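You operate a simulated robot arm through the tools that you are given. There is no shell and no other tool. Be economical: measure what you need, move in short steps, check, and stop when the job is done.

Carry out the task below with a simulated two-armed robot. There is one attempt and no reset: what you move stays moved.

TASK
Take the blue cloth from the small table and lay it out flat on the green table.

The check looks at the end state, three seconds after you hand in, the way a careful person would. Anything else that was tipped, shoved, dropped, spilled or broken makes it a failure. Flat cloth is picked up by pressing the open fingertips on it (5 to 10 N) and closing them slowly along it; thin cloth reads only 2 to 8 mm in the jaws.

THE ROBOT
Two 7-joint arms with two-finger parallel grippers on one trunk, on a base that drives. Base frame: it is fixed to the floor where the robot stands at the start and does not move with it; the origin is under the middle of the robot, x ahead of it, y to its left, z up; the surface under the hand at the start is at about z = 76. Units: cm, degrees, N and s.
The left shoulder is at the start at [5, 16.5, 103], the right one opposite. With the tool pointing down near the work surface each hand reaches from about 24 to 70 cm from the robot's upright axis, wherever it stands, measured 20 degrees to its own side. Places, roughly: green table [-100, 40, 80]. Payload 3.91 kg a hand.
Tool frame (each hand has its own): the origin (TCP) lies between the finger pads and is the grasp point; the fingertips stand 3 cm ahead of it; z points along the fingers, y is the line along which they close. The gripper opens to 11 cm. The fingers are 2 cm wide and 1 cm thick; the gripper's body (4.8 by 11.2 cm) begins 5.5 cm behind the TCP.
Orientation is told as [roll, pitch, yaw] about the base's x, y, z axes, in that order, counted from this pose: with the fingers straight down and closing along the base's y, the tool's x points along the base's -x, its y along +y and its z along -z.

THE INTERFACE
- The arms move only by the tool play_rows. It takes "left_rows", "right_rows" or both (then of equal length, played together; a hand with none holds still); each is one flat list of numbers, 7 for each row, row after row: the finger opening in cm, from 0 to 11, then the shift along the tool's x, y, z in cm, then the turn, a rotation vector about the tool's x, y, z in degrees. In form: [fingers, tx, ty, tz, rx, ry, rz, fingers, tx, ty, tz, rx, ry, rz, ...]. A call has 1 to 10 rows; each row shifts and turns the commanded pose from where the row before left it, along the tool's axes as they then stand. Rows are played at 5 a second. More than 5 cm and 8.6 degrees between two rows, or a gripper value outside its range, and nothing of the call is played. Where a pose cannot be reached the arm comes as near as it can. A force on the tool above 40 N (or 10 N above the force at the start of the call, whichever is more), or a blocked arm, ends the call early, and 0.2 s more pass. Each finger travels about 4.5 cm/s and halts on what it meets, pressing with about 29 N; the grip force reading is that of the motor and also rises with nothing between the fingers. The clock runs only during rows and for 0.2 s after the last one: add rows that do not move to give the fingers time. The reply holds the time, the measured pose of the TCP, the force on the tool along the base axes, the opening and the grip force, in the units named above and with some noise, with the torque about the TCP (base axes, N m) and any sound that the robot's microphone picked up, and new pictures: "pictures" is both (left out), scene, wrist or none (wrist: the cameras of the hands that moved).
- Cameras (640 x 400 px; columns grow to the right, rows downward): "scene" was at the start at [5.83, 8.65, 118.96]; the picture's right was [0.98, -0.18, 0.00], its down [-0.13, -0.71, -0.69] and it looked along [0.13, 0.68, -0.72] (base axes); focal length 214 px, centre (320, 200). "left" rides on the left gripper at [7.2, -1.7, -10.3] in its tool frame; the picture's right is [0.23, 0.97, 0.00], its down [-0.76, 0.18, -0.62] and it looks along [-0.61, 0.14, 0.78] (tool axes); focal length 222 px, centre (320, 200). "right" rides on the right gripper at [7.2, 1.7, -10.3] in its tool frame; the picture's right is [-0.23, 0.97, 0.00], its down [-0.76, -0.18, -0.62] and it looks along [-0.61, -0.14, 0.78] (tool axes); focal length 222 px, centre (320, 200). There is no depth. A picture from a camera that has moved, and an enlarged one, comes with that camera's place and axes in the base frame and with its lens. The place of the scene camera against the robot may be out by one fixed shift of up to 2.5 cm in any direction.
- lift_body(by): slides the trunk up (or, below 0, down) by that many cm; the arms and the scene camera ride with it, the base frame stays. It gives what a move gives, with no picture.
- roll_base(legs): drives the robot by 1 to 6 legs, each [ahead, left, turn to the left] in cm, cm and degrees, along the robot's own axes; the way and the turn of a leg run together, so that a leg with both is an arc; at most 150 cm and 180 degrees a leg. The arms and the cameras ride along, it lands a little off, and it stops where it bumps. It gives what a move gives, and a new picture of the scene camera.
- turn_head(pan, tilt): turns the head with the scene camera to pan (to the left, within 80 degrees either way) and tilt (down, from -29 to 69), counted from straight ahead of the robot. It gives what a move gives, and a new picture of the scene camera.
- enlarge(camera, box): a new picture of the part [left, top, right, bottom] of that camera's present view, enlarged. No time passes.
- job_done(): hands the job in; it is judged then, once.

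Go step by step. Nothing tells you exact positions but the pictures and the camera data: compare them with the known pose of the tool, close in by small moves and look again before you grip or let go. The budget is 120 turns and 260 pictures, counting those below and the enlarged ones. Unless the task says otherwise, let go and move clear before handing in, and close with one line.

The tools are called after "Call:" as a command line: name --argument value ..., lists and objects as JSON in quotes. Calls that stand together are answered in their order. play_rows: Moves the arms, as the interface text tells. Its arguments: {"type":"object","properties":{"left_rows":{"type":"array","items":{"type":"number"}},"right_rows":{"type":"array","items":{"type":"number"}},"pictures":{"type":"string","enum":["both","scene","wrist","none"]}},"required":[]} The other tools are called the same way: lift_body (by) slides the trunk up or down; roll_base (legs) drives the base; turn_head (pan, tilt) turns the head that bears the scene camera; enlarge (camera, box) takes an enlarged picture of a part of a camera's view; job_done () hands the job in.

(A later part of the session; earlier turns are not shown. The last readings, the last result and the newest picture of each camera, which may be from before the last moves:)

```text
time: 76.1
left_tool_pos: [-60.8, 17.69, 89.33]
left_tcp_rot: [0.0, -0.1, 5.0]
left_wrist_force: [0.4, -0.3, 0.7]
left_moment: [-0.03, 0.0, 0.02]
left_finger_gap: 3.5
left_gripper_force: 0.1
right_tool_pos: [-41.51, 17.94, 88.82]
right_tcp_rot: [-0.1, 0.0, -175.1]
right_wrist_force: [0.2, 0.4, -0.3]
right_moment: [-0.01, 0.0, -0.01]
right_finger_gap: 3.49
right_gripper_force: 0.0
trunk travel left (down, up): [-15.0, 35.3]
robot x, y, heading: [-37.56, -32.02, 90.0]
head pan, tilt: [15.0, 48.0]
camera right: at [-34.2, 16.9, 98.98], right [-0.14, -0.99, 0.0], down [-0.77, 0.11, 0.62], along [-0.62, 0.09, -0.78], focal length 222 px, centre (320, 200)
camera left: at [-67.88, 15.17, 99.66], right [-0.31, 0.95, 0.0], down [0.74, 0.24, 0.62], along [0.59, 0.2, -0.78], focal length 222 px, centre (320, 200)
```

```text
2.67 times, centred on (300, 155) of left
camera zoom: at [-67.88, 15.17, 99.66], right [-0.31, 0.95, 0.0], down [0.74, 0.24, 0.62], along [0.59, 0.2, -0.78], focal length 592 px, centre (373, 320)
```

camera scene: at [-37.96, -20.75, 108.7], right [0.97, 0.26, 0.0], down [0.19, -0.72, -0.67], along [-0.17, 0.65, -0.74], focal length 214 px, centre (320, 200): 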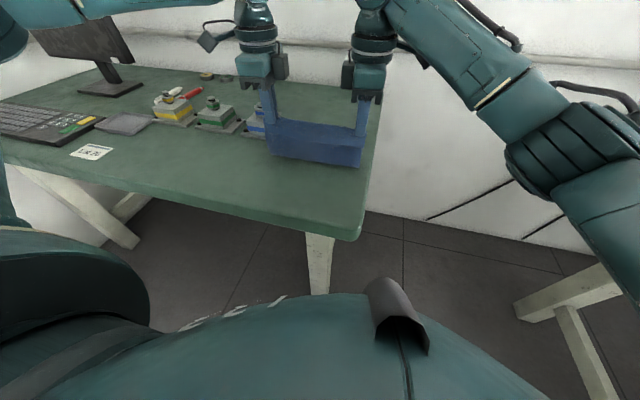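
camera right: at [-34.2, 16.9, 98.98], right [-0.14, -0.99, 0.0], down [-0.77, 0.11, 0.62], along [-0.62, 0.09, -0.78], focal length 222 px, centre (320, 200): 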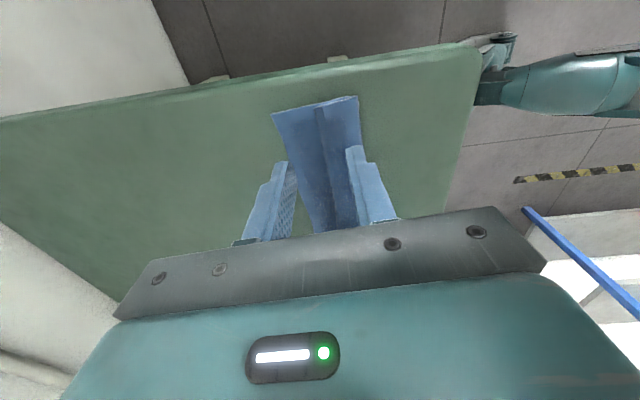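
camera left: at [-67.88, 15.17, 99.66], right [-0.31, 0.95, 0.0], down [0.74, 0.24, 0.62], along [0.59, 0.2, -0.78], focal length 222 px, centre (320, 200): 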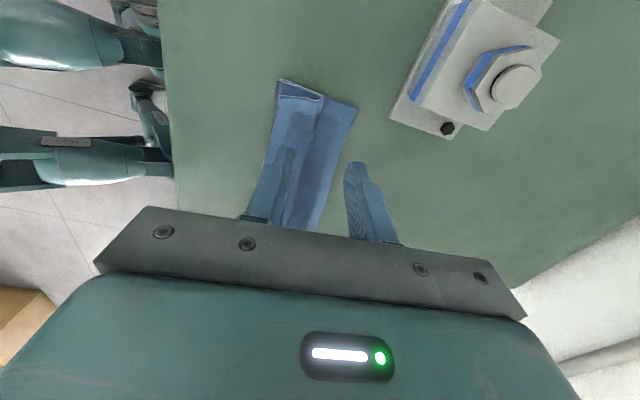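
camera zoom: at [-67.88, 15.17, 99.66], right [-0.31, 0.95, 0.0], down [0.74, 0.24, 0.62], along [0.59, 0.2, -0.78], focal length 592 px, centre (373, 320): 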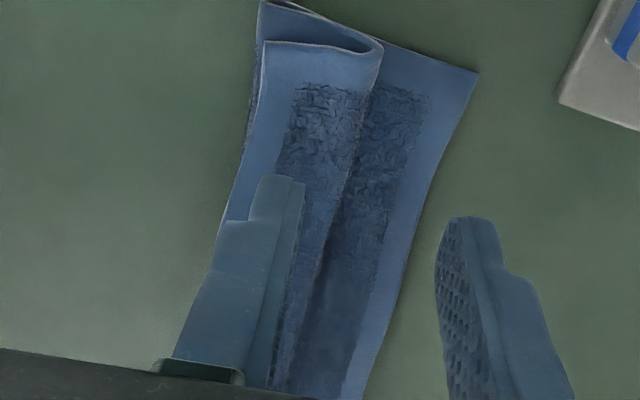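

The cloth lies in a Z-fold: the near flap (y≈13.5–17.5) sits on top of a slack fold. I'll pinch just the top flap near its edge with a narrow opening, then draw it toward the robot.

Call:
play_rows --left_rows '[1.3, 0.1, -1.15, 0, 0, 0, 0, 1.3, 0.1, -1.15, 0, 0, 0, 0, 1.3, 0, 0, 4, 0, 0, 0, 1.3, 0, 0, 3, 0, 0, 0, 1.3, 0, 0, 1, 0, 0, 0, 1.3, 0, 0, 0, 0, 0, 0]' --right_rows '[1.3, -0.08, 0.95, 0, 0, 0, 0, 1.3, -0.08, 0.95, 0, 0, 0, 0, 1.3, 0, 0, 4, 0, 0, 0, 1.3, 0, 0, 3, 0, 0, 0, 1.3, 0, 0, 0.7, 0, 0, 0, 1.3, 0, 0, 0, 0, 0, 0]' --pictures "none"

Call:
enlarge --camera "left" --box '[200, 80, 440, 230]'

Call:
enlarge --camera "right" --box '[200, 80, 440, 230]'

```text
time: 77.5
left_tool_pos: [-60.66, 15.26, 81.24]
left_tcp_rot: [0.1, -0.1, 5.0]
left_wrist_force: [-0.4, 0.3, 0.1]
left_moment: [-0.04, 0.02, 0.0]
left_finger_gap: 1.3
left_gripper_force: 0.1
right_tool_pos: [-41.68, 15.94, 81.18]
right_tcp_rot: [-0.1, -0.1, -175.1]
right_wrist_force: [0.5, -0.4, 0.9]
right_moment: [0.0, 0.01, 0.0]
right_finger_gap: 1.31
right_gripper_force: 0.0
trunk travel left (down, up): [-15.0, 35.3]
robot x, y, heading: [-37.33, -32.09, 90.0]
head pan, tilt: [15.0, 48.0]
```

```text
2.67 times, centred on (320, 155) of left
camera zoom: at [-67.83, 12.77, 91.61], right [-0.31, 0.95, 0.0], down [0.74, 0.24, 0.62], along [0.59, 0.2, -0.78], focal length 592 px, centre (320, 320)
```

zoom: 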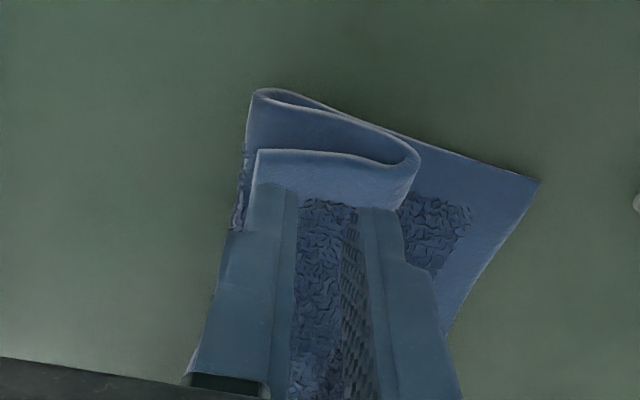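

```text
2.67 times, centred on (320, 155) of right
camera zoom: at [-34.31, 14.84, 91.43], right [-0.14, -0.99, 0.0], down [-0.77, 0.11, 0.62], along [-0.62, 0.09, -0.78], focal length 592 px, centre (320, 320)
```

zoom: 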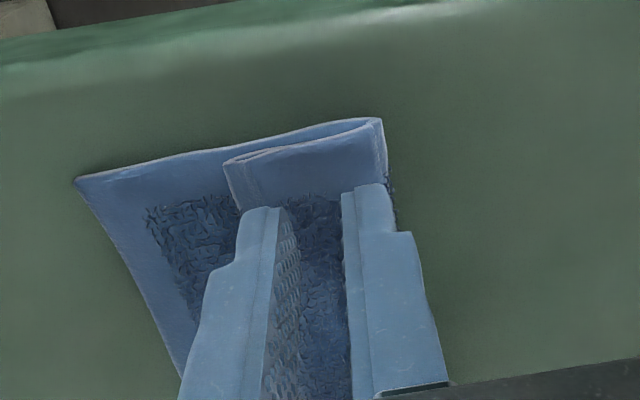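

Clear view: both fingers of each hand are above the top flap. I lower until light contact.

Call:
play_rows --left_rows '[1.3, 0, 0, 0.5, 0, 0, 0, 1.3, 0, 0, 0.4, 0, 0, 0, 1.3, 0, 0, 0.3, 0, 0, 0, 1.3, 0, 0, 0, 0, 0, 0]' --right_rows '[1.3, 0, 0, 0.5, 0, 0, 0, 1.3, 0, 0, 0.4, 0, 0, 0, 1.3, 0, 0, 0.3, 0, 0, 0, 1.3, 0, 0, 0, 0, 0, 0]' --pictures "none"

```text
time: 78.5
left_tool_pos: [-60.68, 15.14, 80.14]
left_tcp_rot: [0.1, -0.1, 5.0]
left_wrist_force: [0.1, -0.3, -0.5]
left_moment: [-0.03, 0.01, -0.02]
left_finger_gap: 1.3
left_gripper_force: 0.1
right_tool_pos: [-41.62, 15.94, 79.96]
right_tcp_rot: [-0.1, 0.0, -175.0]
right_wrist_force: [1.2, -0.3, 0.1]
right_moment: [0.0, 0.01, -0.02]
right_finger_gap: 1.3
right_gripper_force: 0.0
trunk travel left (down, up): [-15.0, 35.3]
robot x, y, heading: [-37.7, -32.14, 89.9]
head pan, tilt: [15.0, 48.0]
```

Call:
play_rows --left_rows '[1.3, 0, 0, 0.25, 0, 0, 0, 1.3, 0, 0, 0.25, 0, 0, 0, 1.3, 0, 0, 0.1, 0, 0, 0, 1.3, 0, 0, 0, 0, 0, 0]' --right_rows '[1.3, 0, 0, 0.25, 0, 0, 0, 1.3, 0, 0, 0.25, 0, 0, 0, 1.3, 0, 0, 0.1, 0, 0, 0, 1.3, 0, 0, 0, 0, 0, 0]' --pictures "none"

```text
time: 79.5
left_tool_pos: [-60.8, 15.3, 79.4]
left_tcp_rot: [0.2, -0.1, 5.0]
left_wrist_force: [-0.1, -0.6, 1.0]
left_moment: [-0.03, -0.01, -0.01]
left_finger_gap: 1.29
left_gripper_force: 0.1
right_tool_pos: [-41.53, 15.97, 79.3]
right_tcp_rot: [-0.1, -0.1, -175.0]
right_wrist_force: [-1.1, 0.5, 0.3]
right_moment: [0.02, 0.06, 0.0]
right_finger_gap: 1.29
right_gripper_force: 0.1
trunk travel left (down, up): [-15.0, 35.3]
robot x, y, heading: [-37.45, -31.76, 90.0]
head pan, tilt: [15.0, 48.0]
```

Call:
play_rows --left_rows '[1.3, 0, 0, 0.15, 0, 0, 0, 1.3, 0, 0, 0.1, 0, 0, 0, 1.3, 0, 0, 0, 0, 0, 0]' --right_rows '[1.3, 0, 0, 0.15, 0, 0, 0, 1.3, 0, 0, 0.15, 0, 0, 0, 1.3, 0, 0, 0, 0, 0, 0]' --pictures "none"

```text
time: 80.3
left_tool_pos: [-60.65, 15.17, 79.27]
left_tcp_rot: [0.1, -0.1, 4.9]
left_wrist_force: [-0.2, -0.6, 2.6]
left_moment: [-0.03, -0.02, 0.0]
left_finger_gap: 1.32
left_gripper_force: 0.1
right_tool_pos: [-41.64, 15.95, 79.18]
right_tcp_rot: [0.0, -0.1, -174.9]
right_wrist_force: [-0.6, -0.9, 1.5]
right_moment: [0.0, 0.0, 0.01]
right_finger_gap: 1.28
right_gripper_force: 0.1
trunk travel left (down, up): [-15.0, 35.3]
robot x, y, heading: [-37.47, -32.14, 89.8]
head pan, tilt: [15.0, 48.0]
```

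Light contact on both. A little more pressure, then I close slowly.

Call:
play_rows --left_rows '[1.3, 0, 0, 0.12, 0, 0, 0, 1.1, 0, 0, 0, 0, 0, 0, 0.9, 0, 0, 0, 0, 0, 0, 0.7, 0, 0, 0, 0, 0, 0, 0.5, 0, 0, 0, 0, 0, 0, 0.3, 0, 0, 0, 0, 0, 0, 0.1, 0, 0, 0, 0, 0, 0, 0, 0, 0, 0, 0, 0, 0]' --right_rows '[1.3, 0, 0, 0.17, 0, 0, 0, 1.1, 0, 0, 0, 0, 0, 0, 0.9, 0, 0, 0, 0, 0, 0, 0.7, 0, 0, 0, 0, 0, 0, 0.5, 0, 0, 0, 0, 0, 0, 0.3, 0, 0, 0, 0, 0, 0, 0.1, 0, 0, 0, 0, 0, 0, 0, 0, 0, 0, 0, 0, 0]' --pictures "none"

Call:
enlarge --camera "left" --box '[200, 80, 440, 230]'

Call:
enlarge --camera "right" --box '[200, 80, 440, 230]'

```text
time: 82.1
left_tool_pos: [-60.68, 15.08, 79.14]
left_tcp_rot: [0.3, 0.0, 5.0]
left_wrist_force: [-0.7, 0.2, 2.3]
left_moment: [-0.02, -0.02, 0.0]
left_finger_gap: 0.03
left_gripper_force: 29.2
right_tool_pos: [-41.77, 16.11, 78.92]
right_tcp_rot: [-0.1, 0.0, -175.1]
right_wrist_force: [0.0, -0.1, 4.9]
right_moment: [-0.01, 0.02, -0.04]
right_finger_gap: 0.02
right_gripper_force: 29.1
trunk travel left (down, up): [-15.0, 35.3]
robot x, y, heading: [-36.95, -31.88, 90.0]
head pan, tilt: [15.0, 48.0]
```

```text
2.67 times, centred on (320, 155) of left
camera zoom: at [-67.87, 12.64, 89.47], right [-0.31, 0.95, 0.0], down [0.74, 0.24, 0.62], along [0.59, 0.2, -0.78], focal length 592 px, centre (320, 320)
```

zoom: 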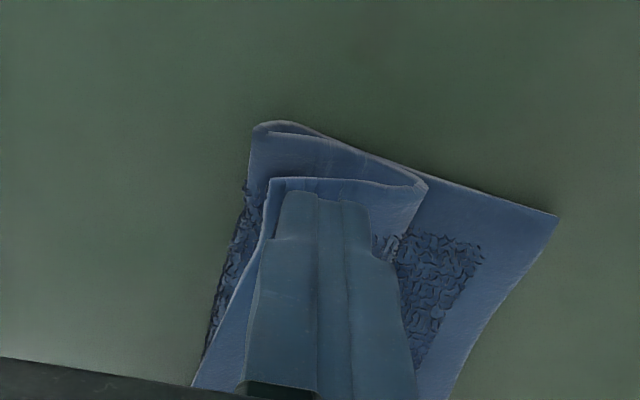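

```text
2.67 times, centred on (320, 155) of right
camera zoom: at [-34.22, 14.91, 89.14], right [-0.14, -0.99, 0.0], down [-0.77, 0.11, 0.62], along [-0.62, 0.09, -0.78], focal length 592 px, centre (320, 320)
```

zoom: 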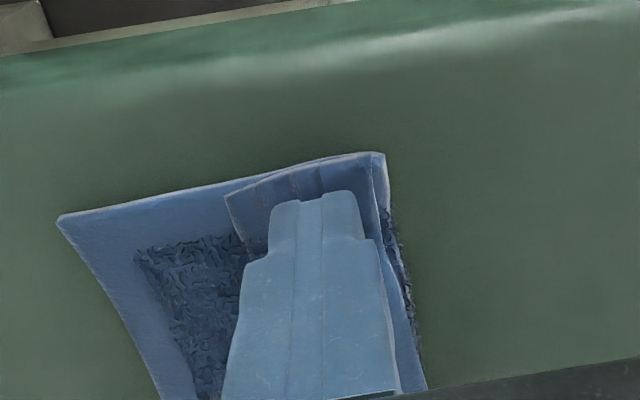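

Nothing was caught. The closed fingertips rest on the flap, so I try simply dragging it 2 cm toward the robot and look.

Call:
play_rows --left_rows '[0, 0, 0, 0.12, 0, 0, 0, 0, 0.04, -0.5, 0, 0, 0, 0, 0, 0.04, -0.5, 0, 0, 0, 0, 0, 0.04, -0.5, 0, 0, 0, 0, 0, 0.04, -0.5, 0, 0, 0, 0]' --right_rows '[0, 0, 0, 0, 0, 0, 0, 0, -0.04, 0.5, 0, 0, 0, 0, 0, -0.04, 0.5, 0, 0, 0, 0, 0, -0.04, 0.5, 0, 0, 0, 0, 0, -0.04, 0.5, 0, 0, 0, 0]' --pictures "none"

Call:
enlarge --camera "left" --box '[200, 80, 440, 230]'

Call:
enlarge --camera "right" --box '[200, 80, 440, 230]'

```text
time: 83.3
left_tool_pos: [-60.74, 13.29, 79.09]
left_tcp_rot: [0.3, -0.1, 5.0]
left_wrist_force: [0.3, 1.3, 3.6]
left_moment: [0.04, 0.0, 0.01]
left_finger_gap: 0.0
left_gripper_force: 29.3
right_tool_pos: [-41.59, 13.94, 79.01]
right_tcp_rot: [-0.1, 0.0, -175.0]
right_wrist_force: [0.2, 2.1, 4.8]
right_moment: [0.04, 0.01, 0.01]
right_finger_gap: 0.0
right_gripper_force: 28.5
trunk travel left (down, up): [-15.0, 35.3]
robot x, y, heading: [-37.49, -32.06, 90.0]
head pan, tilt: [15.0, 48.0]
```

```text
2.67 times, centred on (320, 155) of left
camera zoom: at [-67.84, 10.7, 89.36], right [-0.31, 0.95, 0.0], down [0.74, 0.24, 0.62], along [0.59, 0.2, -0.78], focal length 592 px, centre (320, 320)
```

zoom: 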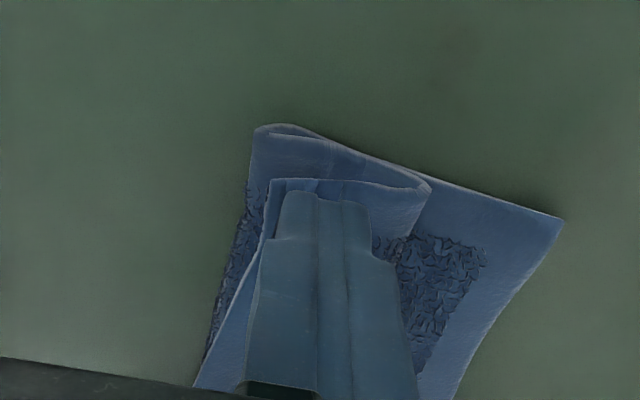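

```text
2.67 times, centred on (320, 155) of right
camera zoom: at [-34.2, 12.84, 89.14], right [-0.14, -0.99, 0.0], down [-0.77, 0.11, 0.62], along [-0.62, 0.09, -0.78], focal length 592 px, centre (320, 320)
```

zoom: 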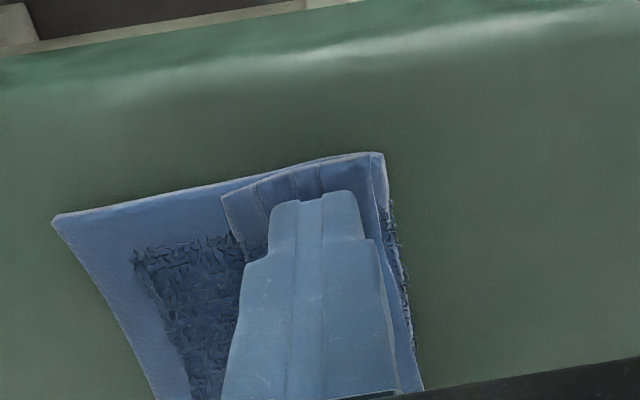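

The whole stack slides together, so that does not unfold it. Better: the far strip (y≈15–20) is a clean single layer. I'll grip the far corners, lift so the cloth unfolds by hanging, and lay it again the other way.

Call:
play_rows --left_rows '[0, 0, 0, -2, 0, 0, 0, 2.1, 0, 0, -1, 0, 0, 0, 2.1, -0.17, 1.95, 0, 0, 0, 0, 2.1, -0.17, 1.95, 0, 0, 0, 0, 2.1, 0, 0, 1, 0, 0, 0, 2.1, 0, 0, 0, 0, 0, 0]' --right_rows '[0, 0, 0, -2, 0, 0, 0, 2.1, 0, 0, -1, 0, 0, 0, 2.1, 0.18, -2.1, 0, 0, 0, 0, 2.1, 0.18, -2.1, 0, 0, 0, 0, 2.1, 0, 0, 1, 0, 0, 0, 2.1, 0, 0, 0, 0, 0, 0]' --pictures "none"

Call:
enlarge --camera "left" --box '[200, 80, 440, 230]'

Call:
enlarge --camera "right" --box '[200, 80, 440, 230]'

```text
time: 84.7
left_tool_pos: [-60.57, 17.22, 81.02]
left_tcp_rot: [0.1, 0.0, 5.0]
left_wrist_force: [0.0, 0.6, -0.4]
left_moment: [0.02, 0.03, 0.0]
left_finger_gap: 2.07
left_gripper_force: 0.0
right_tool_pos: [-41.8, 18.1, 80.88]
right_tcp_rot: [-0.1, -0.1, -175.0]
right_wrist_force: [0.4, 0.2, 0.1]
right_moment: [0.0, -0.01, -0.02]
right_finger_gap: 2.08
right_gripper_force: 0.1
trunk travel left (down, up): [-15.0, 35.3]
robot x, y, heading: [-37.35, -32.23, 90.1]
head pan, tilt: [15.0, 48.0]
```

```text
2.67 times, centred on (320, 155) of left
camera zoom: at [-67.76, 14.63, 91.3], right [-0.31, 0.95, 0.0], down [0.74, 0.24, 0.62], along [0.59, 0.2, -0.78], focal length 592 px, centre (320, 320)
```

zoom: 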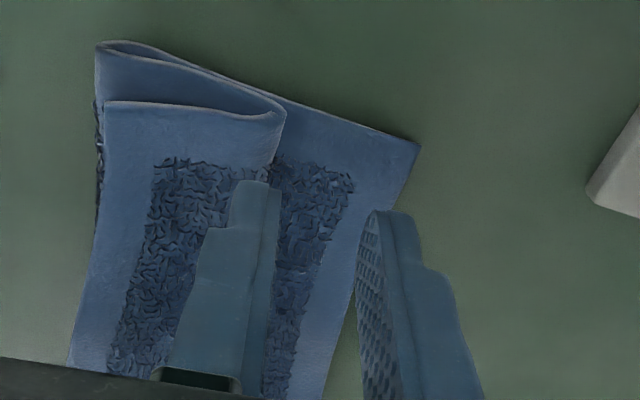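

```text
2.67 times, centred on (320, 155) of right
camera zoom: at [-34.37, 17.13, 91.08], right [-0.14, -0.99, 0.0], down [-0.77, 0.11, 0.62], along [-0.62, 0.09, -0.78], focal length 592 px, centre (320, 320)
```

zoom: 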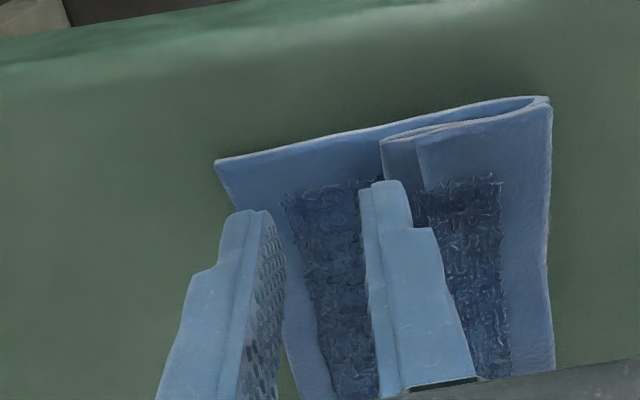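

The near fingers overlap the crest of the fold. I first nudge the crest back: shift 0.9 cm outward, lower to just above the single layer, and push 2.5 cm toward the robot.

Call:
play_rows --left_rows '[2.1, -0.08, 0.9, 0, 0, 0, 0, 2.1, 0, 0, 1, 0, 0, 0, 2.1, 0, 0, 0.5, 0, 0, 0, 2.1, 0.04, -0.5, 0, 0, 0, 0, 2.1, 0.04, -0.5, 0, 0, 0, 0, 2.1, 0.04, -0.5, 0, 0, 0, 0, 2.1, 0.04, -0.5, 0, 0, 0, 0, 2.1, 0.04, -0.5, 0, 0, 0, 0]' --right_rows '[2.1, 0.08, -0.9, 0, 0, 0, 0, 2.1, 0, 0, 1, 0, 0, 0, 2.1, 0, 0, 0.4, 0, 0, 0, 2.1, -0.04, 0.5, 0, 0, 0, 0, 2.1, -0.04, 0.5, 0, 0, 0, 0, 2.1, -0.04, 0.5, 0, 0, 0, 0, 2.1, -0.04, 0.5, 0, 0, 0, 0, 2.1, -0.04, 0.5, 0, 0, 0, 0]' --pictures "none"

Call:
enlarge --camera "left" --box '[200, 80, 440, 230]'

Call:
enlarge --camera "right" --box '[200, 80, 440, 230]'

```text
time: 86.5
left_tool_pos: [-60.7, 15.6, 79.37]
left_tcp_rot: [0.2, -0.1, 5.1]
left_wrist_force: [-0.8, 0.1, 0.7]
left_moment: [-0.01, 0.01, -0.01]
left_finger_gap: 2.08
left_gripper_force: 0.1
right_tool_pos: [-41.57, 16.62, 79.51]
right_tcp_rot: [-0.1, -0.1, -175.0]
right_wrist_force: [0.4, -0.2, 0.3]
right_moment: [0.02, -0.01, -0.02]
right_finger_gap: 2.07
right_gripper_force: 0.2
trunk travel left (down, up): [-15.0, 35.3]
robot x, y, heading: [-37.27, -32.07, 89.9]
head pan, tilt: [15.0, 48.0]
```

```text
2.67 times, centred on (320, 155) of left
camera zoom: at [-67.9, 13.01, 89.82], right [-0.31, 0.95, 0.0], down [0.74, 0.24, 0.62], along [0.59, 0.2, -0.78], focal length 592 px, centre (320, 320)
```

zoom: 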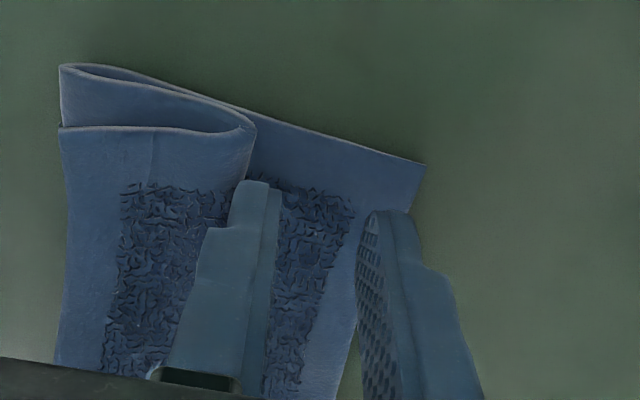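

```text
2.67 times, centred on (320, 155) of right
camera zoom: at [-34.19, 15.54, 89.66], right [-0.14, -0.99, 0.0], down [-0.77, 0.11, 0.62], along [-0.62, 0.09, -0.78], focal length 592 px, centre (320, 320)
```

zoom: 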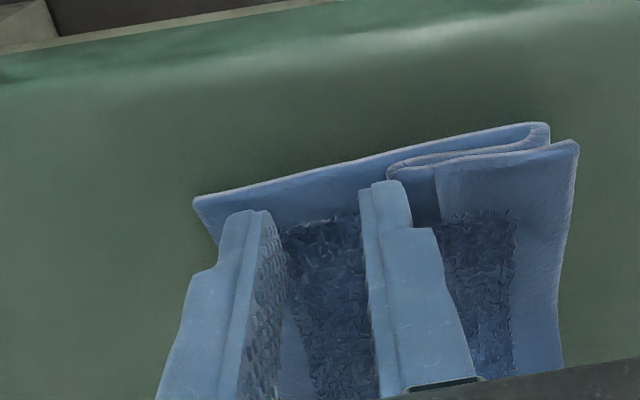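

Now both fingers of each hand straddle the single-layer strip. I press down to about 8 N.

Call:
play_rows --left_rows '[2.1, 0.01, -0.2, 0.15, 0, 0, 0, 2.1, 0, 0, 0.15, 0, 0, 0, 2.1, 0, 0, 0.1, 0, 0, 0]' --right_rows '[2.1, 0, 0, 0.25, 0, 0, 0, 2.1, 0, 0, 0.2, 0, 0, 0, 2.1, 0, 0, 0.1, 0, 0, 0]' --pictures "none"

```text
time: 87.3
left_tool_pos: [-60.73, 15.32, 79.15]
left_tcp_rot: [0.1, 0.0, 5.0]
left_wrist_force: [0.3, 0.5, -0.4]
left_moment: [-0.01, 0.03, -0.01]
left_finger_gap: 2.1
left_gripper_force: 0.1
right_tool_pos: [-41.61, 16.63, 78.99]
right_tcp_rot: [-0.2, 0.0, -175.0]
right_wrist_force: [0.4, -0.5, 0.9]
right_moment: [-0.02, 0.03, 0.01]
right_finger_gap: 2.08
right_gripper_force: 0.0
trunk travel left (down, up): [-15.0, 35.3]
robot x, y, heading: [-37.34, -31.75, 89.9]
head pan, tilt: [15.0, 48.0]
```

Call:
play_rows --left_rows '[2.1, 0, 0, 0.2, 0, 0, 0, 2.1, 0, 0, 0.15, 0, 0, 0, 2.1, 0, 0, 0.05, 0, 0, 0]' --right_rows '[2.1, 0, 0, 0.2, 0, 0, 0, 2.1, 0, 0, 0.1, 0, 0, 0, 2.1, 0, 0, 0.05, 0, 0, 0]' --pictures "none"

```text
time: 88.1
left_tool_pos: [-60.66, 15.28, 78.67]
left_tcp_rot: [0.0, 0.0, 5.0]
left_wrist_force: [-0.5, 0.8, 0.7]
left_moment: [-0.01, -0.02, -0.01]
left_finger_gap: 2.11
left_gripper_force: 0.1
right_tool_pos: [-41.62, 16.62, 78.68]
right_tcp_rot: [-0.2, 0.0, -175.0]
right_wrist_force: [0.0, 0.1, 1.6]
right_moment: [-0.04, -0.01, 0.03]
right_finger_gap: 2.1
right_gripper_force: 0.1
trunk travel left (down, up): [-15.0, 35.3]
robot x, y, heading: [-37.57, -31.61, 90.1]
head pan, tilt: [15.0, 48.0]
```

Call:
play_rows --left_rows '[2.1, 0, 0, 0.2, 0, 0, 0, 2.1, 0, 0, 0.15, 0, 0, 0]' --right_rows '[2.1, 0, 0, 0.15, 0, 0, 0, 2.1, 0, 0, 0.1, 0, 0, 0]' --pictures "none"

```text
time: 88.7
left_tool_pos: [-60.63, 15.28, 78.53]
left_tcp_rot: [0.3, -0.1, 5.0]
left_wrist_force: [0.1, 0.8, 6.5]
left_moment: [-0.06, -0.02, -0.01]
left_finger_gap: 2.09
left_gripper_force: 0.0
right_tool_pos: [-41.64, 16.62, 78.54]
right_tcp_rot: [-0.2, -0.1, -175.0]
right_wrist_force: [-0.2, 0.3, 10.1]
right_moment: [-0.17, -0.02, 0.0]
right_finger_gap: 2.04
right_gripper_force: 0.2
trunk travel left (down, up): [-15.0, 35.3]
robot x, y, heading: [-37.64, -32.08, 89.9]
head pan, tilt: [15.0, 48.0]
```

Pressing 6.5 N and 10 N. I close slowly.

Call:
play_rows --left_rows '[1.8, 0, 0, 0.05, 0, 0, 0, 1.5, 0, 0, 0, 0, 0, 0, 1.2, 0, 0, 0, 0, 0, 0, 0.9, 0, 0, 0, 0, 0, 0, 0.6, 0, 0, 0, 0, 0, 0, 0.3, 0, 0, 0, 0, 0, 0, 0, 0, 0, 0, 0, 0, 0, 0, 0, 0, 0, 0, 0, 0]' --right_rows '[1.8, 0, 0, 0, 0, 0, 0, 1.5, 0, 0, 0, 0, 0, 0, 1.2, 0, 0, 0, 0, 0, 0, 0.9, 0, 0, 0, 0, 0, 0, 0.6, 0, 0, 0, 0, 0, 0, 0.3, 0, 0, 0, 0, 0, 0, 0, 0, 0, 0, 0, 0, 0, 0, 0, 0, 0, 0, 0, 0]' --pictures "none"

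Call:
enlarge --camera "left" --box '[200, 80, 440, 230]'

Call:
enlarge --camera "right" --box '[200, 80, 440, 230]'

```text
time: 90.5
left_tool_pos: [-60.66, 15.31, 78.37]
left_tcp_rot: [0.2, -0.1, 5.0]
left_wrist_force: [0.3, -1.5, 6.8]
left_moment: [-0.03, 0.01, -0.03]
left_finger_gap: 0.22
left_gripper_force: 28.5
right_tool_pos: [-41.64, 16.55, 78.34]
right_tcp_rot: [-0.1, -0.1, -175.0]
right_wrist_force: [0.1, 0.0, 3.3]
right_moment: [-0.02, -0.02, 0.0]
right_finger_gap: 0.0
right_gripper_force: 28.9
trunk travel left (down, up): [-15.0, 35.3]
robot x, y, heading: [-37.48, -32.2, 90.1]
head pan, tilt: [15.0, 48.0]
```

```text
2.67 times, centred on (320, 155) of left
camera zoom: at [-67.79, 12.77, 88.7], right [-0.31, 0.95, 0.0], down [0.74, 0.24, 0.63], along [0.59, 0.2, -0.78], focal length 592 px, centre (320, 320)
```

zoom: 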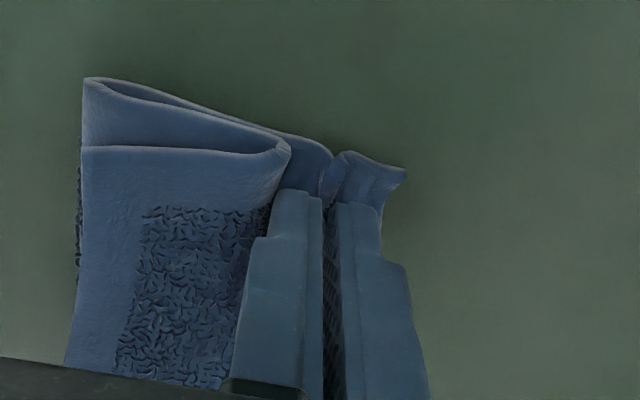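

```text
2.67 times, centred on (320, 155) of right
camera zoom: at [-34.19, 15.47, 88.55], right [-0.14, -0.99, 0.0], down [-0.77, 0.11, 0.62], along [-0.62, 0.09, -0.78], focal length 592 px, centre (320, 320)
```

zoom: 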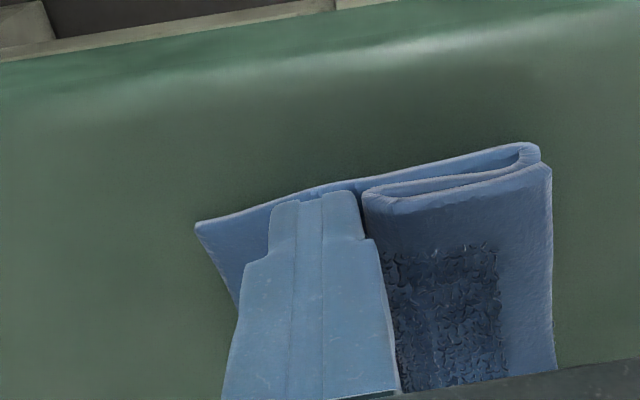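

The left hand caught the cloth (2 mm), the right missed. I open the right wider while just off the cloth (which also pushes the crest back), then press again.

Call:
play_rows --right_rows '[0, 0, 0, -0.35, 0, 0, 0, 1, 0, 0, 0, 0, 0, 0, 2, 0, 0, 0, 0, 0, 0, 3, 0, 0, 0, 0, 0, 0, 3, 0, 0, 0.25, 0, 0, 0, 3, 0, 0, 0, 0, 0, 0]' --pictures "none"

Call:
enlarge --camera "right" --box '[200, 80, 440, 230]'

```text
time: 91.9
left_tool_pos: [-60.7, 15.25, 78.37]
left_tcp_rot: [0.2, -0.2, 4.9]
left_wrist_force: [0.8, -1.4, 8.8]
left_moment: [-0.04, 0.01, -0.01]
left_finger_gap: 0.22
left_gripper_force: 28.8
right_tool_pos: [-41.63, 16.52, 78.62]
right_tcp_rot: [0.0, 0.0, -175.1]
right_wrist_force: [0.3, 0.8, 0.1]
right_moment: [0.02, -0.02, 0.01]
right_finger_gap: 2.99
right_gripper_force: 0.1
trunk travel left (down, up): [-15.0, 35.3]
robot x, y, heading: [-37.13, -32.04, 89.9]
head pan, tilt: [15.0, 48.0]
```

```text
2.67 times, centred on (320, 155) of right
camera zoom: at [-34.18, 15.48, 88.72], right [-0.14, -0.99, 0.0], down [-0.77, 0.11, 0.62], along [-0.62, 0.09, -0.78], focal length 592 px, centre (320, 320)
```

zoom: 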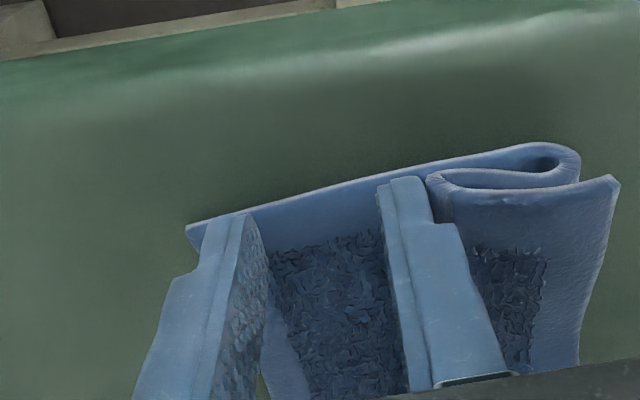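

Good placement. I press and close while keeping the pressure.

Call:
play_rows --right_rows '[3, 0, 0, 0.2, 0, 0, 0, 3, 0, 0, 0.12, 0, 0, 0, 2.6, 0, 0, 0.03, 0, 0, 0, 2.2, 0, 0, 0.03, 0, 0, 0, 1.8, 0, 0, 0.03, 0, 0, 0, 1.4, 0, 0, 0.03, 0, 0, 0, 1, 0, 0, 0, 0, 0, 0, 0.6, 0, 0, 0, 0, 0, 0, 0.2, 0, 0, 0, 0, 0, 0, 0, 0, 0, 0, 0, 0, 0]' --pictures "none"

Call:
enlarge --camera "right" --box '[200, 80, 440, 230]'

```text
time: 94.1
left_tool_pos: [-60.8, 15.19, 78.44]
left_tcp_rot: [0.3, -0.1, 5.0]
left_wrist_force: [0.8, 0.5, 2.5]
left_moment: [0.05, -0.04, 0.01]
left_finger_gap: 0.18
left_gripper_force: 28.9
right_tool_pos: [-41.68, 16.52, 78.21]
right_tcp_rot: [-0.4, -0.1, -174.9]
right_wrist_force: [0.9, -2.1, 29.6]
right_moment: [-0.01, 0.11, 0.01]
right_finger_gap: 0.43
right_gripper_force: 29.3
trunk travel left (down, up): [-15.0, 35.3]
robot x, y, heading: [-37.28, -32.07, 90.0]
head pan, tilt: [15.0, 48.0]
```

```text
2.67 times, centred on (320, 155) of right
camera zoom: at [-34.23, 15.39, 88.41], right [-0.14, -0.99, -0.01], down [-0.77, 0.11, 0.63], along [-0.62, 0.09, -0.78], focal length 592 px, centre (320, 320)
```

zoom: 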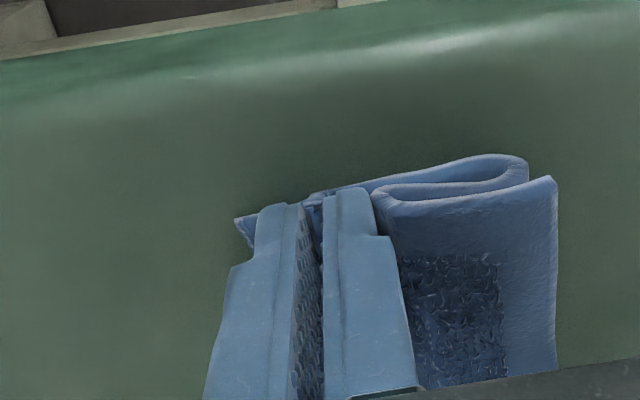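

Both now hold cloth. I lift slowly a few centimetres and check.

Call:
play_rows --left_rows '[0, 0, 0, -0.3, 0, 0, 0, 0, 0, 0, -1, 0, 0, 0, 0, 0, 0, -1.5, 0, 0, 0, 0, 0, 0, -1.5, 0, 0, 0, 0, 0, 0, -2, 0, 0, 0]' --right_rows '[0, 0, 0, -0.5, 0, 0, 0, 0, 0, 0, -1, 0, 0, 0, 0, 0, 0, -1.5, 0, 0, 0, 0, 0, 0, -1.5, 0, 0, 0, 0, 0, 0, -2, 0, 0, 0]' --pictures "wrist"

Call:
enlarge --camera "scene" --box '[180, 80, 420, 230]'

```text
time: 95.3
left_tool_pos: [-60.6, 15.42, 84.51]
left_tcp_rot: [0.2, -0.1, 5.0]
left_wrist_force: [0.2, -0.5, -0.1]
left_moment: [0.0, -0.05, -0.02]
left_finger_gap: 0.17
left_gripper_force: 29.4
right_tool_pos: [-41.53, 16.73, 84.48]
right_tcp_rot: [-0.2, 0.1, -175.1]
right_wrist_force: [-0.3, -0.6, -0.8]
right_moment: [0.0, 0.03, 0.01]
right_finger_gap: 0.38
right_gripper_force: 29.0
trunk travel left (down, up): [-15.0, 35.3]
robot x, y, heading: [-37.52, -31.88, 90.2]
head pan, tilt: [15.0, 48.0]
camera right: at [-34.21, 15.69, 94.64], right [-0.14, -0.99, 0.0], down [-0.77, 0.11, 0.62], along [-0.62, 0.09, -0.78], focal length 222 px, centre (320, 200)
camera left: at [-67.8, 12.9, 94.9], right [-0.31, 0.95, 0.0], down [0.74, 0.24, 0.62], along [0.59, 0.2, -0.78], focal length 222 px, centre (320, 200)
```

right: 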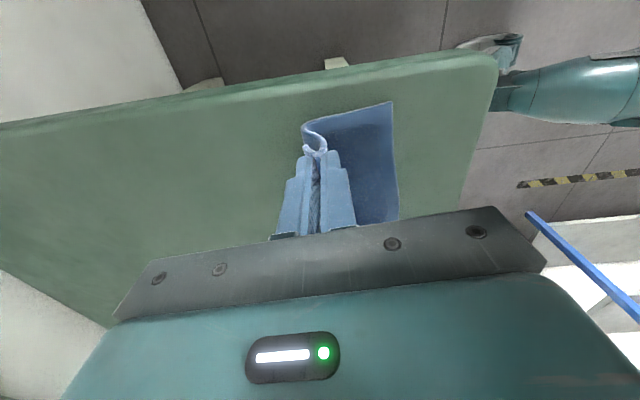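
left: 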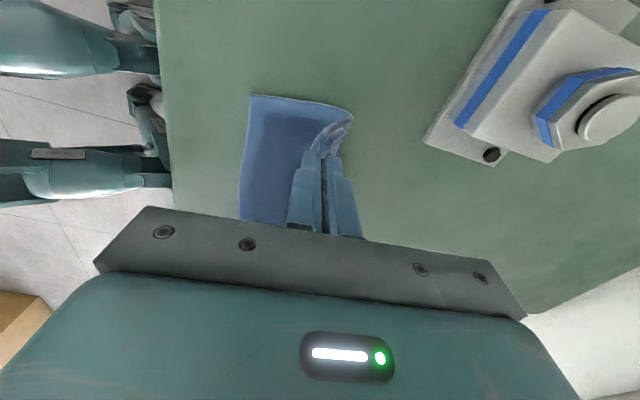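

```text
2.67 times, centred on (300, 155) of scene
camera zoom: at [-37.96, -20.75, 108.69], right [0.97, 0.26, 0.0], down [0.19, -0.72, -0.67], along [-0.17, 0.65, -0.74], focal length 572 px, centre (373, 320)
```

zoom: 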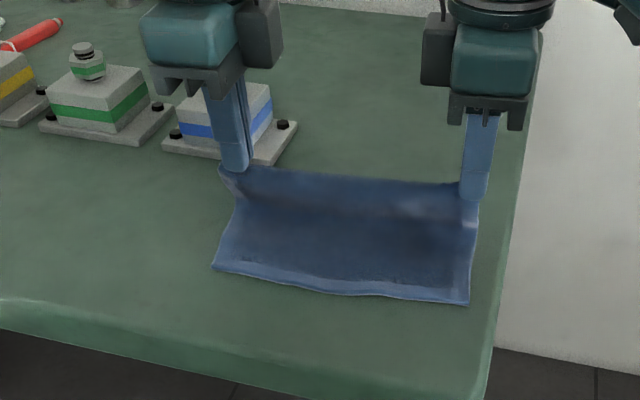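

It has unfolded, with only a small flap on the far side. To place it fully between table edge (y≈3) and tray (y≈25), I lift it to hanging and bring it toward the robot.

Call:
play_rows --left_rows '[0, 0.04, -0.5, -2, 0, 0, 0, 0, 0.04, -0.5, -2, 0, 0, 0, 0, 0.04, -0.5, -2, 0, 0, 0, 0, 0.04, -0.5, -2, 0, 0, 0, 0, 0.04, -0.5, -2, 0, 0, 0, 0, 0.09, -1, -1, 0, 0, 0, 0, 0.12, -1.4, 0, 0, 0, 0, 0, 0.12, -1.4, 0, 0, 0, 0, 0, 0.12, -1.4, 0, 0, 0, 0, 0, 0.12, -1.4, 0, 0, 0, 0]' --right_rows '[0, -0.04, 0.5, -2, 0, 0, 0, 0, -0.04, 0.5, -2, 0, 0, 0, 0, -0.04, 0.6, -2, 0, 0, 0, 0, -0.04, 0.6, -2, 0, 0, 0, 0, -0.04, 0.6, -2, 0, 0, 0, 0, -0.09, 1.1, -1, 0, 0, 0, 0, -0.12, 1.6, 0, 0, 0, 0, 0, -0.12, 1.6, 0, 0, 0, 0, 0, -0.12, 1.6, 0, 0, 0, 0, 0, -0.12, 1.6, 0, 0, 0, 0]' --pictures "wrist"

Call:
enlarge --camera "scene" --box '[180, 60, 440, 222]'

```text
time: 97.5
left_tool_pos: [-60.7, 6.03, 95.48]
left_tcp_rot: [0.1, -0.1, 5.0]
left_wrist_force: [-0.7, -0.8, 1.2]
left_moment: [0.01, 0.0, -0.01]
left_finger_gap: 0.18
left_gripper_force: 28.7
right_tool_pos: [-41.48, 6.35, 95.56]
right_tcp_rot: [-0.1, -0.1, -175.0]
right_wrist_force: [0.7, -0.3, 0.0]
right_moment: [-0.01, -0.03, 0.03]
right_finger_gap: 0.39
right_gripper_force: 28.8
trunk travel left (down, up): [-15.0, 35.3]
robot x, y, heading: [-37.29, -31.97, 89.9]
head pan, tilt: [15.0, 48.0]
camera right: at [-34.09, 5.29, 105.76], right [-0.14, -0.99, 0.0], down [-0.77, 0.11, 0.62], along [-0.62, 0.09, -0.78], focal length 222 px, centre (320, 200)
camera left: at [-67.77, 3.59, 105.86], right [-0.31, 0.95, 0.0], down [0.74, 0.24, 0.63], along [0.59, 0.2, -0.78], focal length 222 px, centre (320, 200)
```

right: 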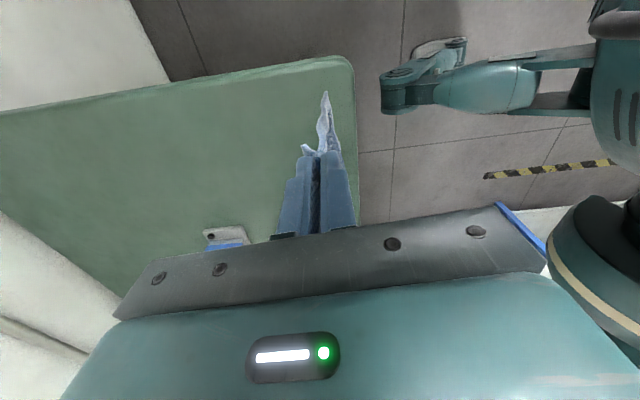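
left: 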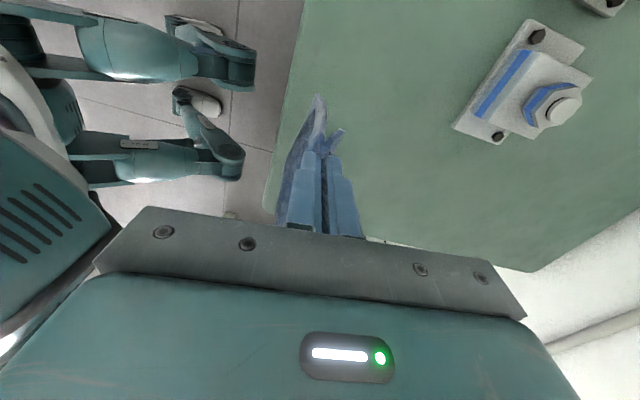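

```text
2.46 times, centred on (310, 141) of scene
camera zoom: at [-37.96, -20.76, 108.7], right [0.97, 0.26, 0.0], down [0.19, -0.72, -0.67], along [-0.17, 0.65, -0.74], focal length 528 px, centre (345, 345)
```

zoom: 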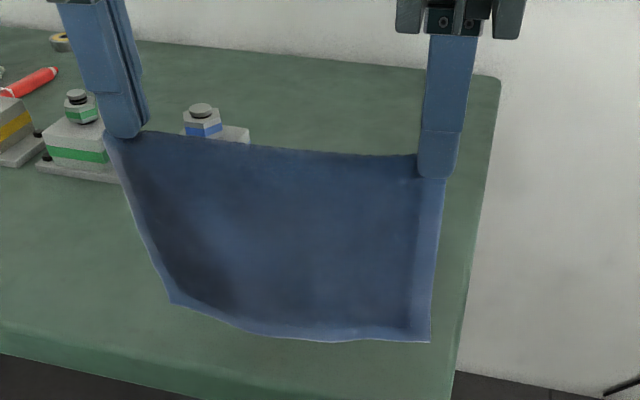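

The cloth hangs well above the front strip of the table (edge at y≈2.5). I lower it so the bottom hem lands at y≈5.5 and then lay it away from the robot.

Call:
play_rows --left_rows '[0, 0.03, -0.3, 1, 0, 0, 0, 0, 0.03, -0.3, 1, 0, 0, 0, 0, 0, 0, 1, 0, 0, 0, 0, -0.07, 0.8, 1, 0, 0, 0, 0, -0.07, 0.8, 1, 0, 0, 0, 0, -0.08, 0.9, 1, 0, 0, 0, 0, -0.08, 0.9, 1, 0, 0, 0, 0, -0.08, 0.9, 1, 0, 0, 0]' --right_rows '[0, -0.03, 0.5, 1, 0, 0, 0, 0, -0.03, 0.4, 1, 0, 0, 0, 0, 0, 0, 1, 0, 0, 0, 0, 0.07, -0.8, 1, 0, 0, 0, 0, 0.07, -0.8, 1, 0, 0, 0, 0, 0.08, -0.9, 1, 0, 0, 0, 0, 0.08, -0.9, 1, 0, 0, 0, 0, 0.08, -0.9, 1, 0, 0, 0]' --pictures "wrist"

Call:
enlarge --camera "scene" --box '[180, 60, 440, 222]'

```text
time: 99.3
left_tool_pos: [-60.58, 10.0, 87.48]
left_tcp_rot: [0.2, -0.1, 4.9]
left_wrist_force: [0.4, 0.5, 0.5]
left_moment: [0.03, 0.02, 0.01]
left_finger_gap: 0.19
left_gripper_force: 29.1
right_tool_pos: [-41.65, 9.72, 87.45]
right_tcp_rot: [0.0, -0.1, -175.0]
right_wrist_force: [0.4, -0.5, 0.5]
right_moment: [0.01, -0.02, 0.02]
right_finger_gap: 0.36
right_gripper_force: 29.1
trunk travel left (down, up): [-15.0, 35.3]
robot x, y, heading: [-36.95, -32.35, 90.3]
head pan, tilt: [15.0, 48.0]
camera right: at [-34.12, 8.72, 97.67], right [-0.14, -0.99, 0.0], down [-0.77, 0.11, 0.62], along [-0.62, 0.09, -0.78], focal length 222 px, centre (320, 200)
camera left: at [-67.68, 7.44, 97.89], right [-0.31, 0.95, 0.0], down [0.74, 0.24, 0.62], along [0.59, 0.2, -0.78], focal length 222 px, centre (320, 200)
```

right: 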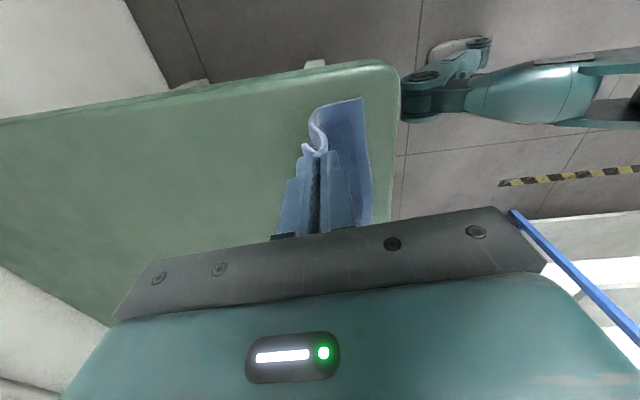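
left: 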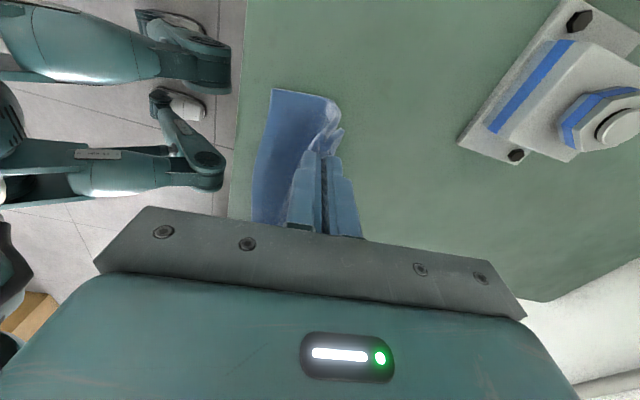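

```text
2.46 times, centred on (310, 141) of scene
camera zoom: at [-37.96, -20.74, 108.7], right [0.97, 0.26, 0.0], down [0.19, -0.72, -0.67], along [-0.17, 0.65, -0.74], focal length 528 px, centre (345, 345)
```

zoom: 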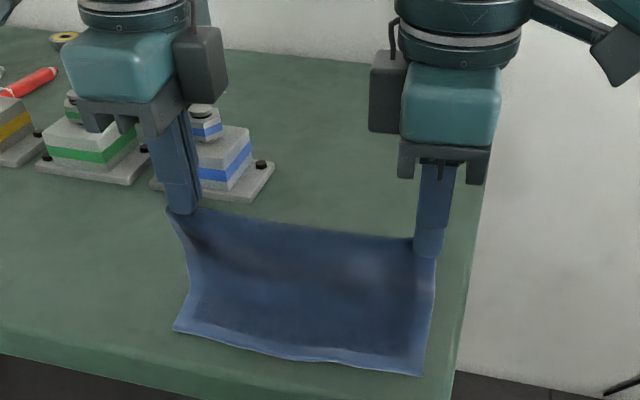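

The hem lies at y≈5.5, clean. I continue laying it outward down to about 2.5 cm height.

Call:
play_rows --left_rows '[0, -0.1, 1.2, 0.9, 0, 0, 0, 0, -0.1, 1.2, 0.9, 0, 0, 0, 0, -0.11, 1.3, 0.9, 0, 0, 0, 0, -0.11, 1.3, 0.9, 0, 0, 0, 0, -0.12, 1.4, 0.9, 0, 0, 0, 0, -0.12, 1.4, 0.9, 0, 0, 0, 0, -0.12, 1.4, 0.6, 0, 0, 0, 0, 0, 0, 0, 0, 0, 0]' --right_rows '[0, 0.1, -1.2, 0.9, 0, 0, 0, 0, 0.1, -1.2, 0.9, 0, 0, 0, 0, 0.11, -1.3, 0.9, 0, 0, 0, 0, 0.11, -1.3, 0.9, 0, 0, 0, 0, 0.12, -1.4, 0.9, 0, 0, 0, 0, 0.12, -1.4, 0.9, 0, 0, 0, 0, 0.12, -1.4, 0.6, 0, 0, 0, 0, 0, 0, 0, 0, 0, 0]' --pictures "wrist"

Call:
enlarge --camera "scene" --box '[180, 60, 440, 222]'

```text
time: 101.1
left_tool_pos: [-60.68, 19.03, 81.51]
left_tcp_rot: [0.2, -0.1, 5.0]
left_wrist_force: [0.5, -0.4, -0.4]
left_moment: [0.01, -0.06, 0.02]
left_finger_gap: 0.2
left_gripper_force: 28.7
right_tool_pos: [-41.66, 19.03, 81.46]
right_tcp_rot: [-0.1, -0.1, -174.9]
right_wrist_force: [-0.1, 0.2, 0.3]
right_moment: [0.0, 0.01, 0.02]
right_finger_gap: 0.39
right_gripper_force: 28.9
trunk travel left (down, up): [-15.0, 35.3]
robot x, y, heading: [-37.38, -32.02, 90.0]
head pan, tilt: [15.0, 48.0]
camera right: at [-34.11, 18.04, 91.69], right [-0.14, -0.99, 0.0], down [-0.77, 0.11, 0.62], along [-0.62, 0.09, -0.78], focal length 222 px, centre (320, 200)
camera left: at [-67.8, 16.56, 91.8], right [-0.31, 0.95, 0.0], down [0.74, 0.24, 0.62], along [0.59, 0.2, -0.78], focal length 222 px, centre (320, 200)
```

right: 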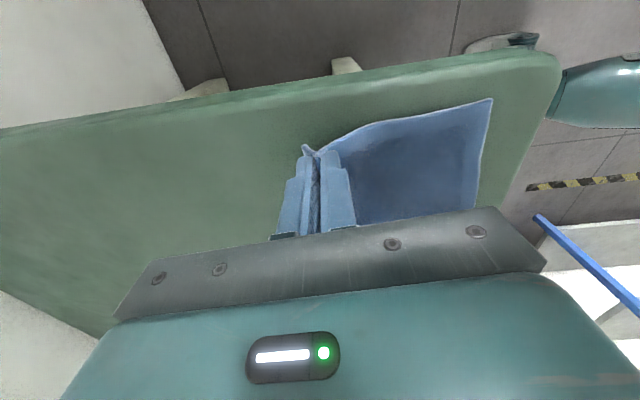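
left: 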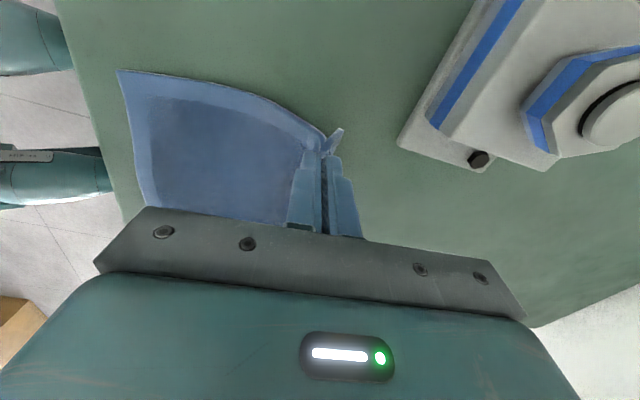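

```text
2.46 times, centred on (310, 141) of scene
camera zoom: at [-37.96, -20.75, 108.69], right [0.97, 0.26, 0.0], down [0.19, -0.72, -0.67], along [-0.17, 0.65, -0.74], focal length 528 px, centre (345, 345)
```

zoom: 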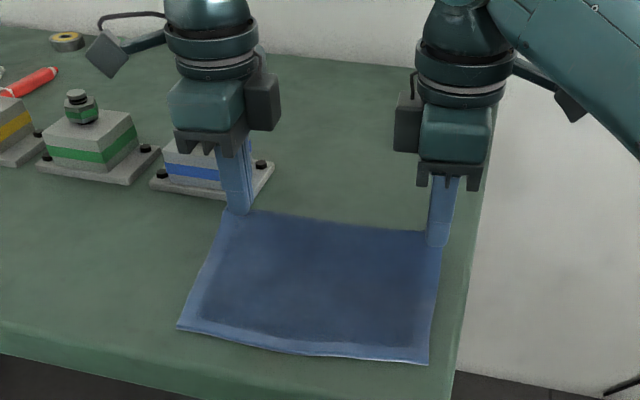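

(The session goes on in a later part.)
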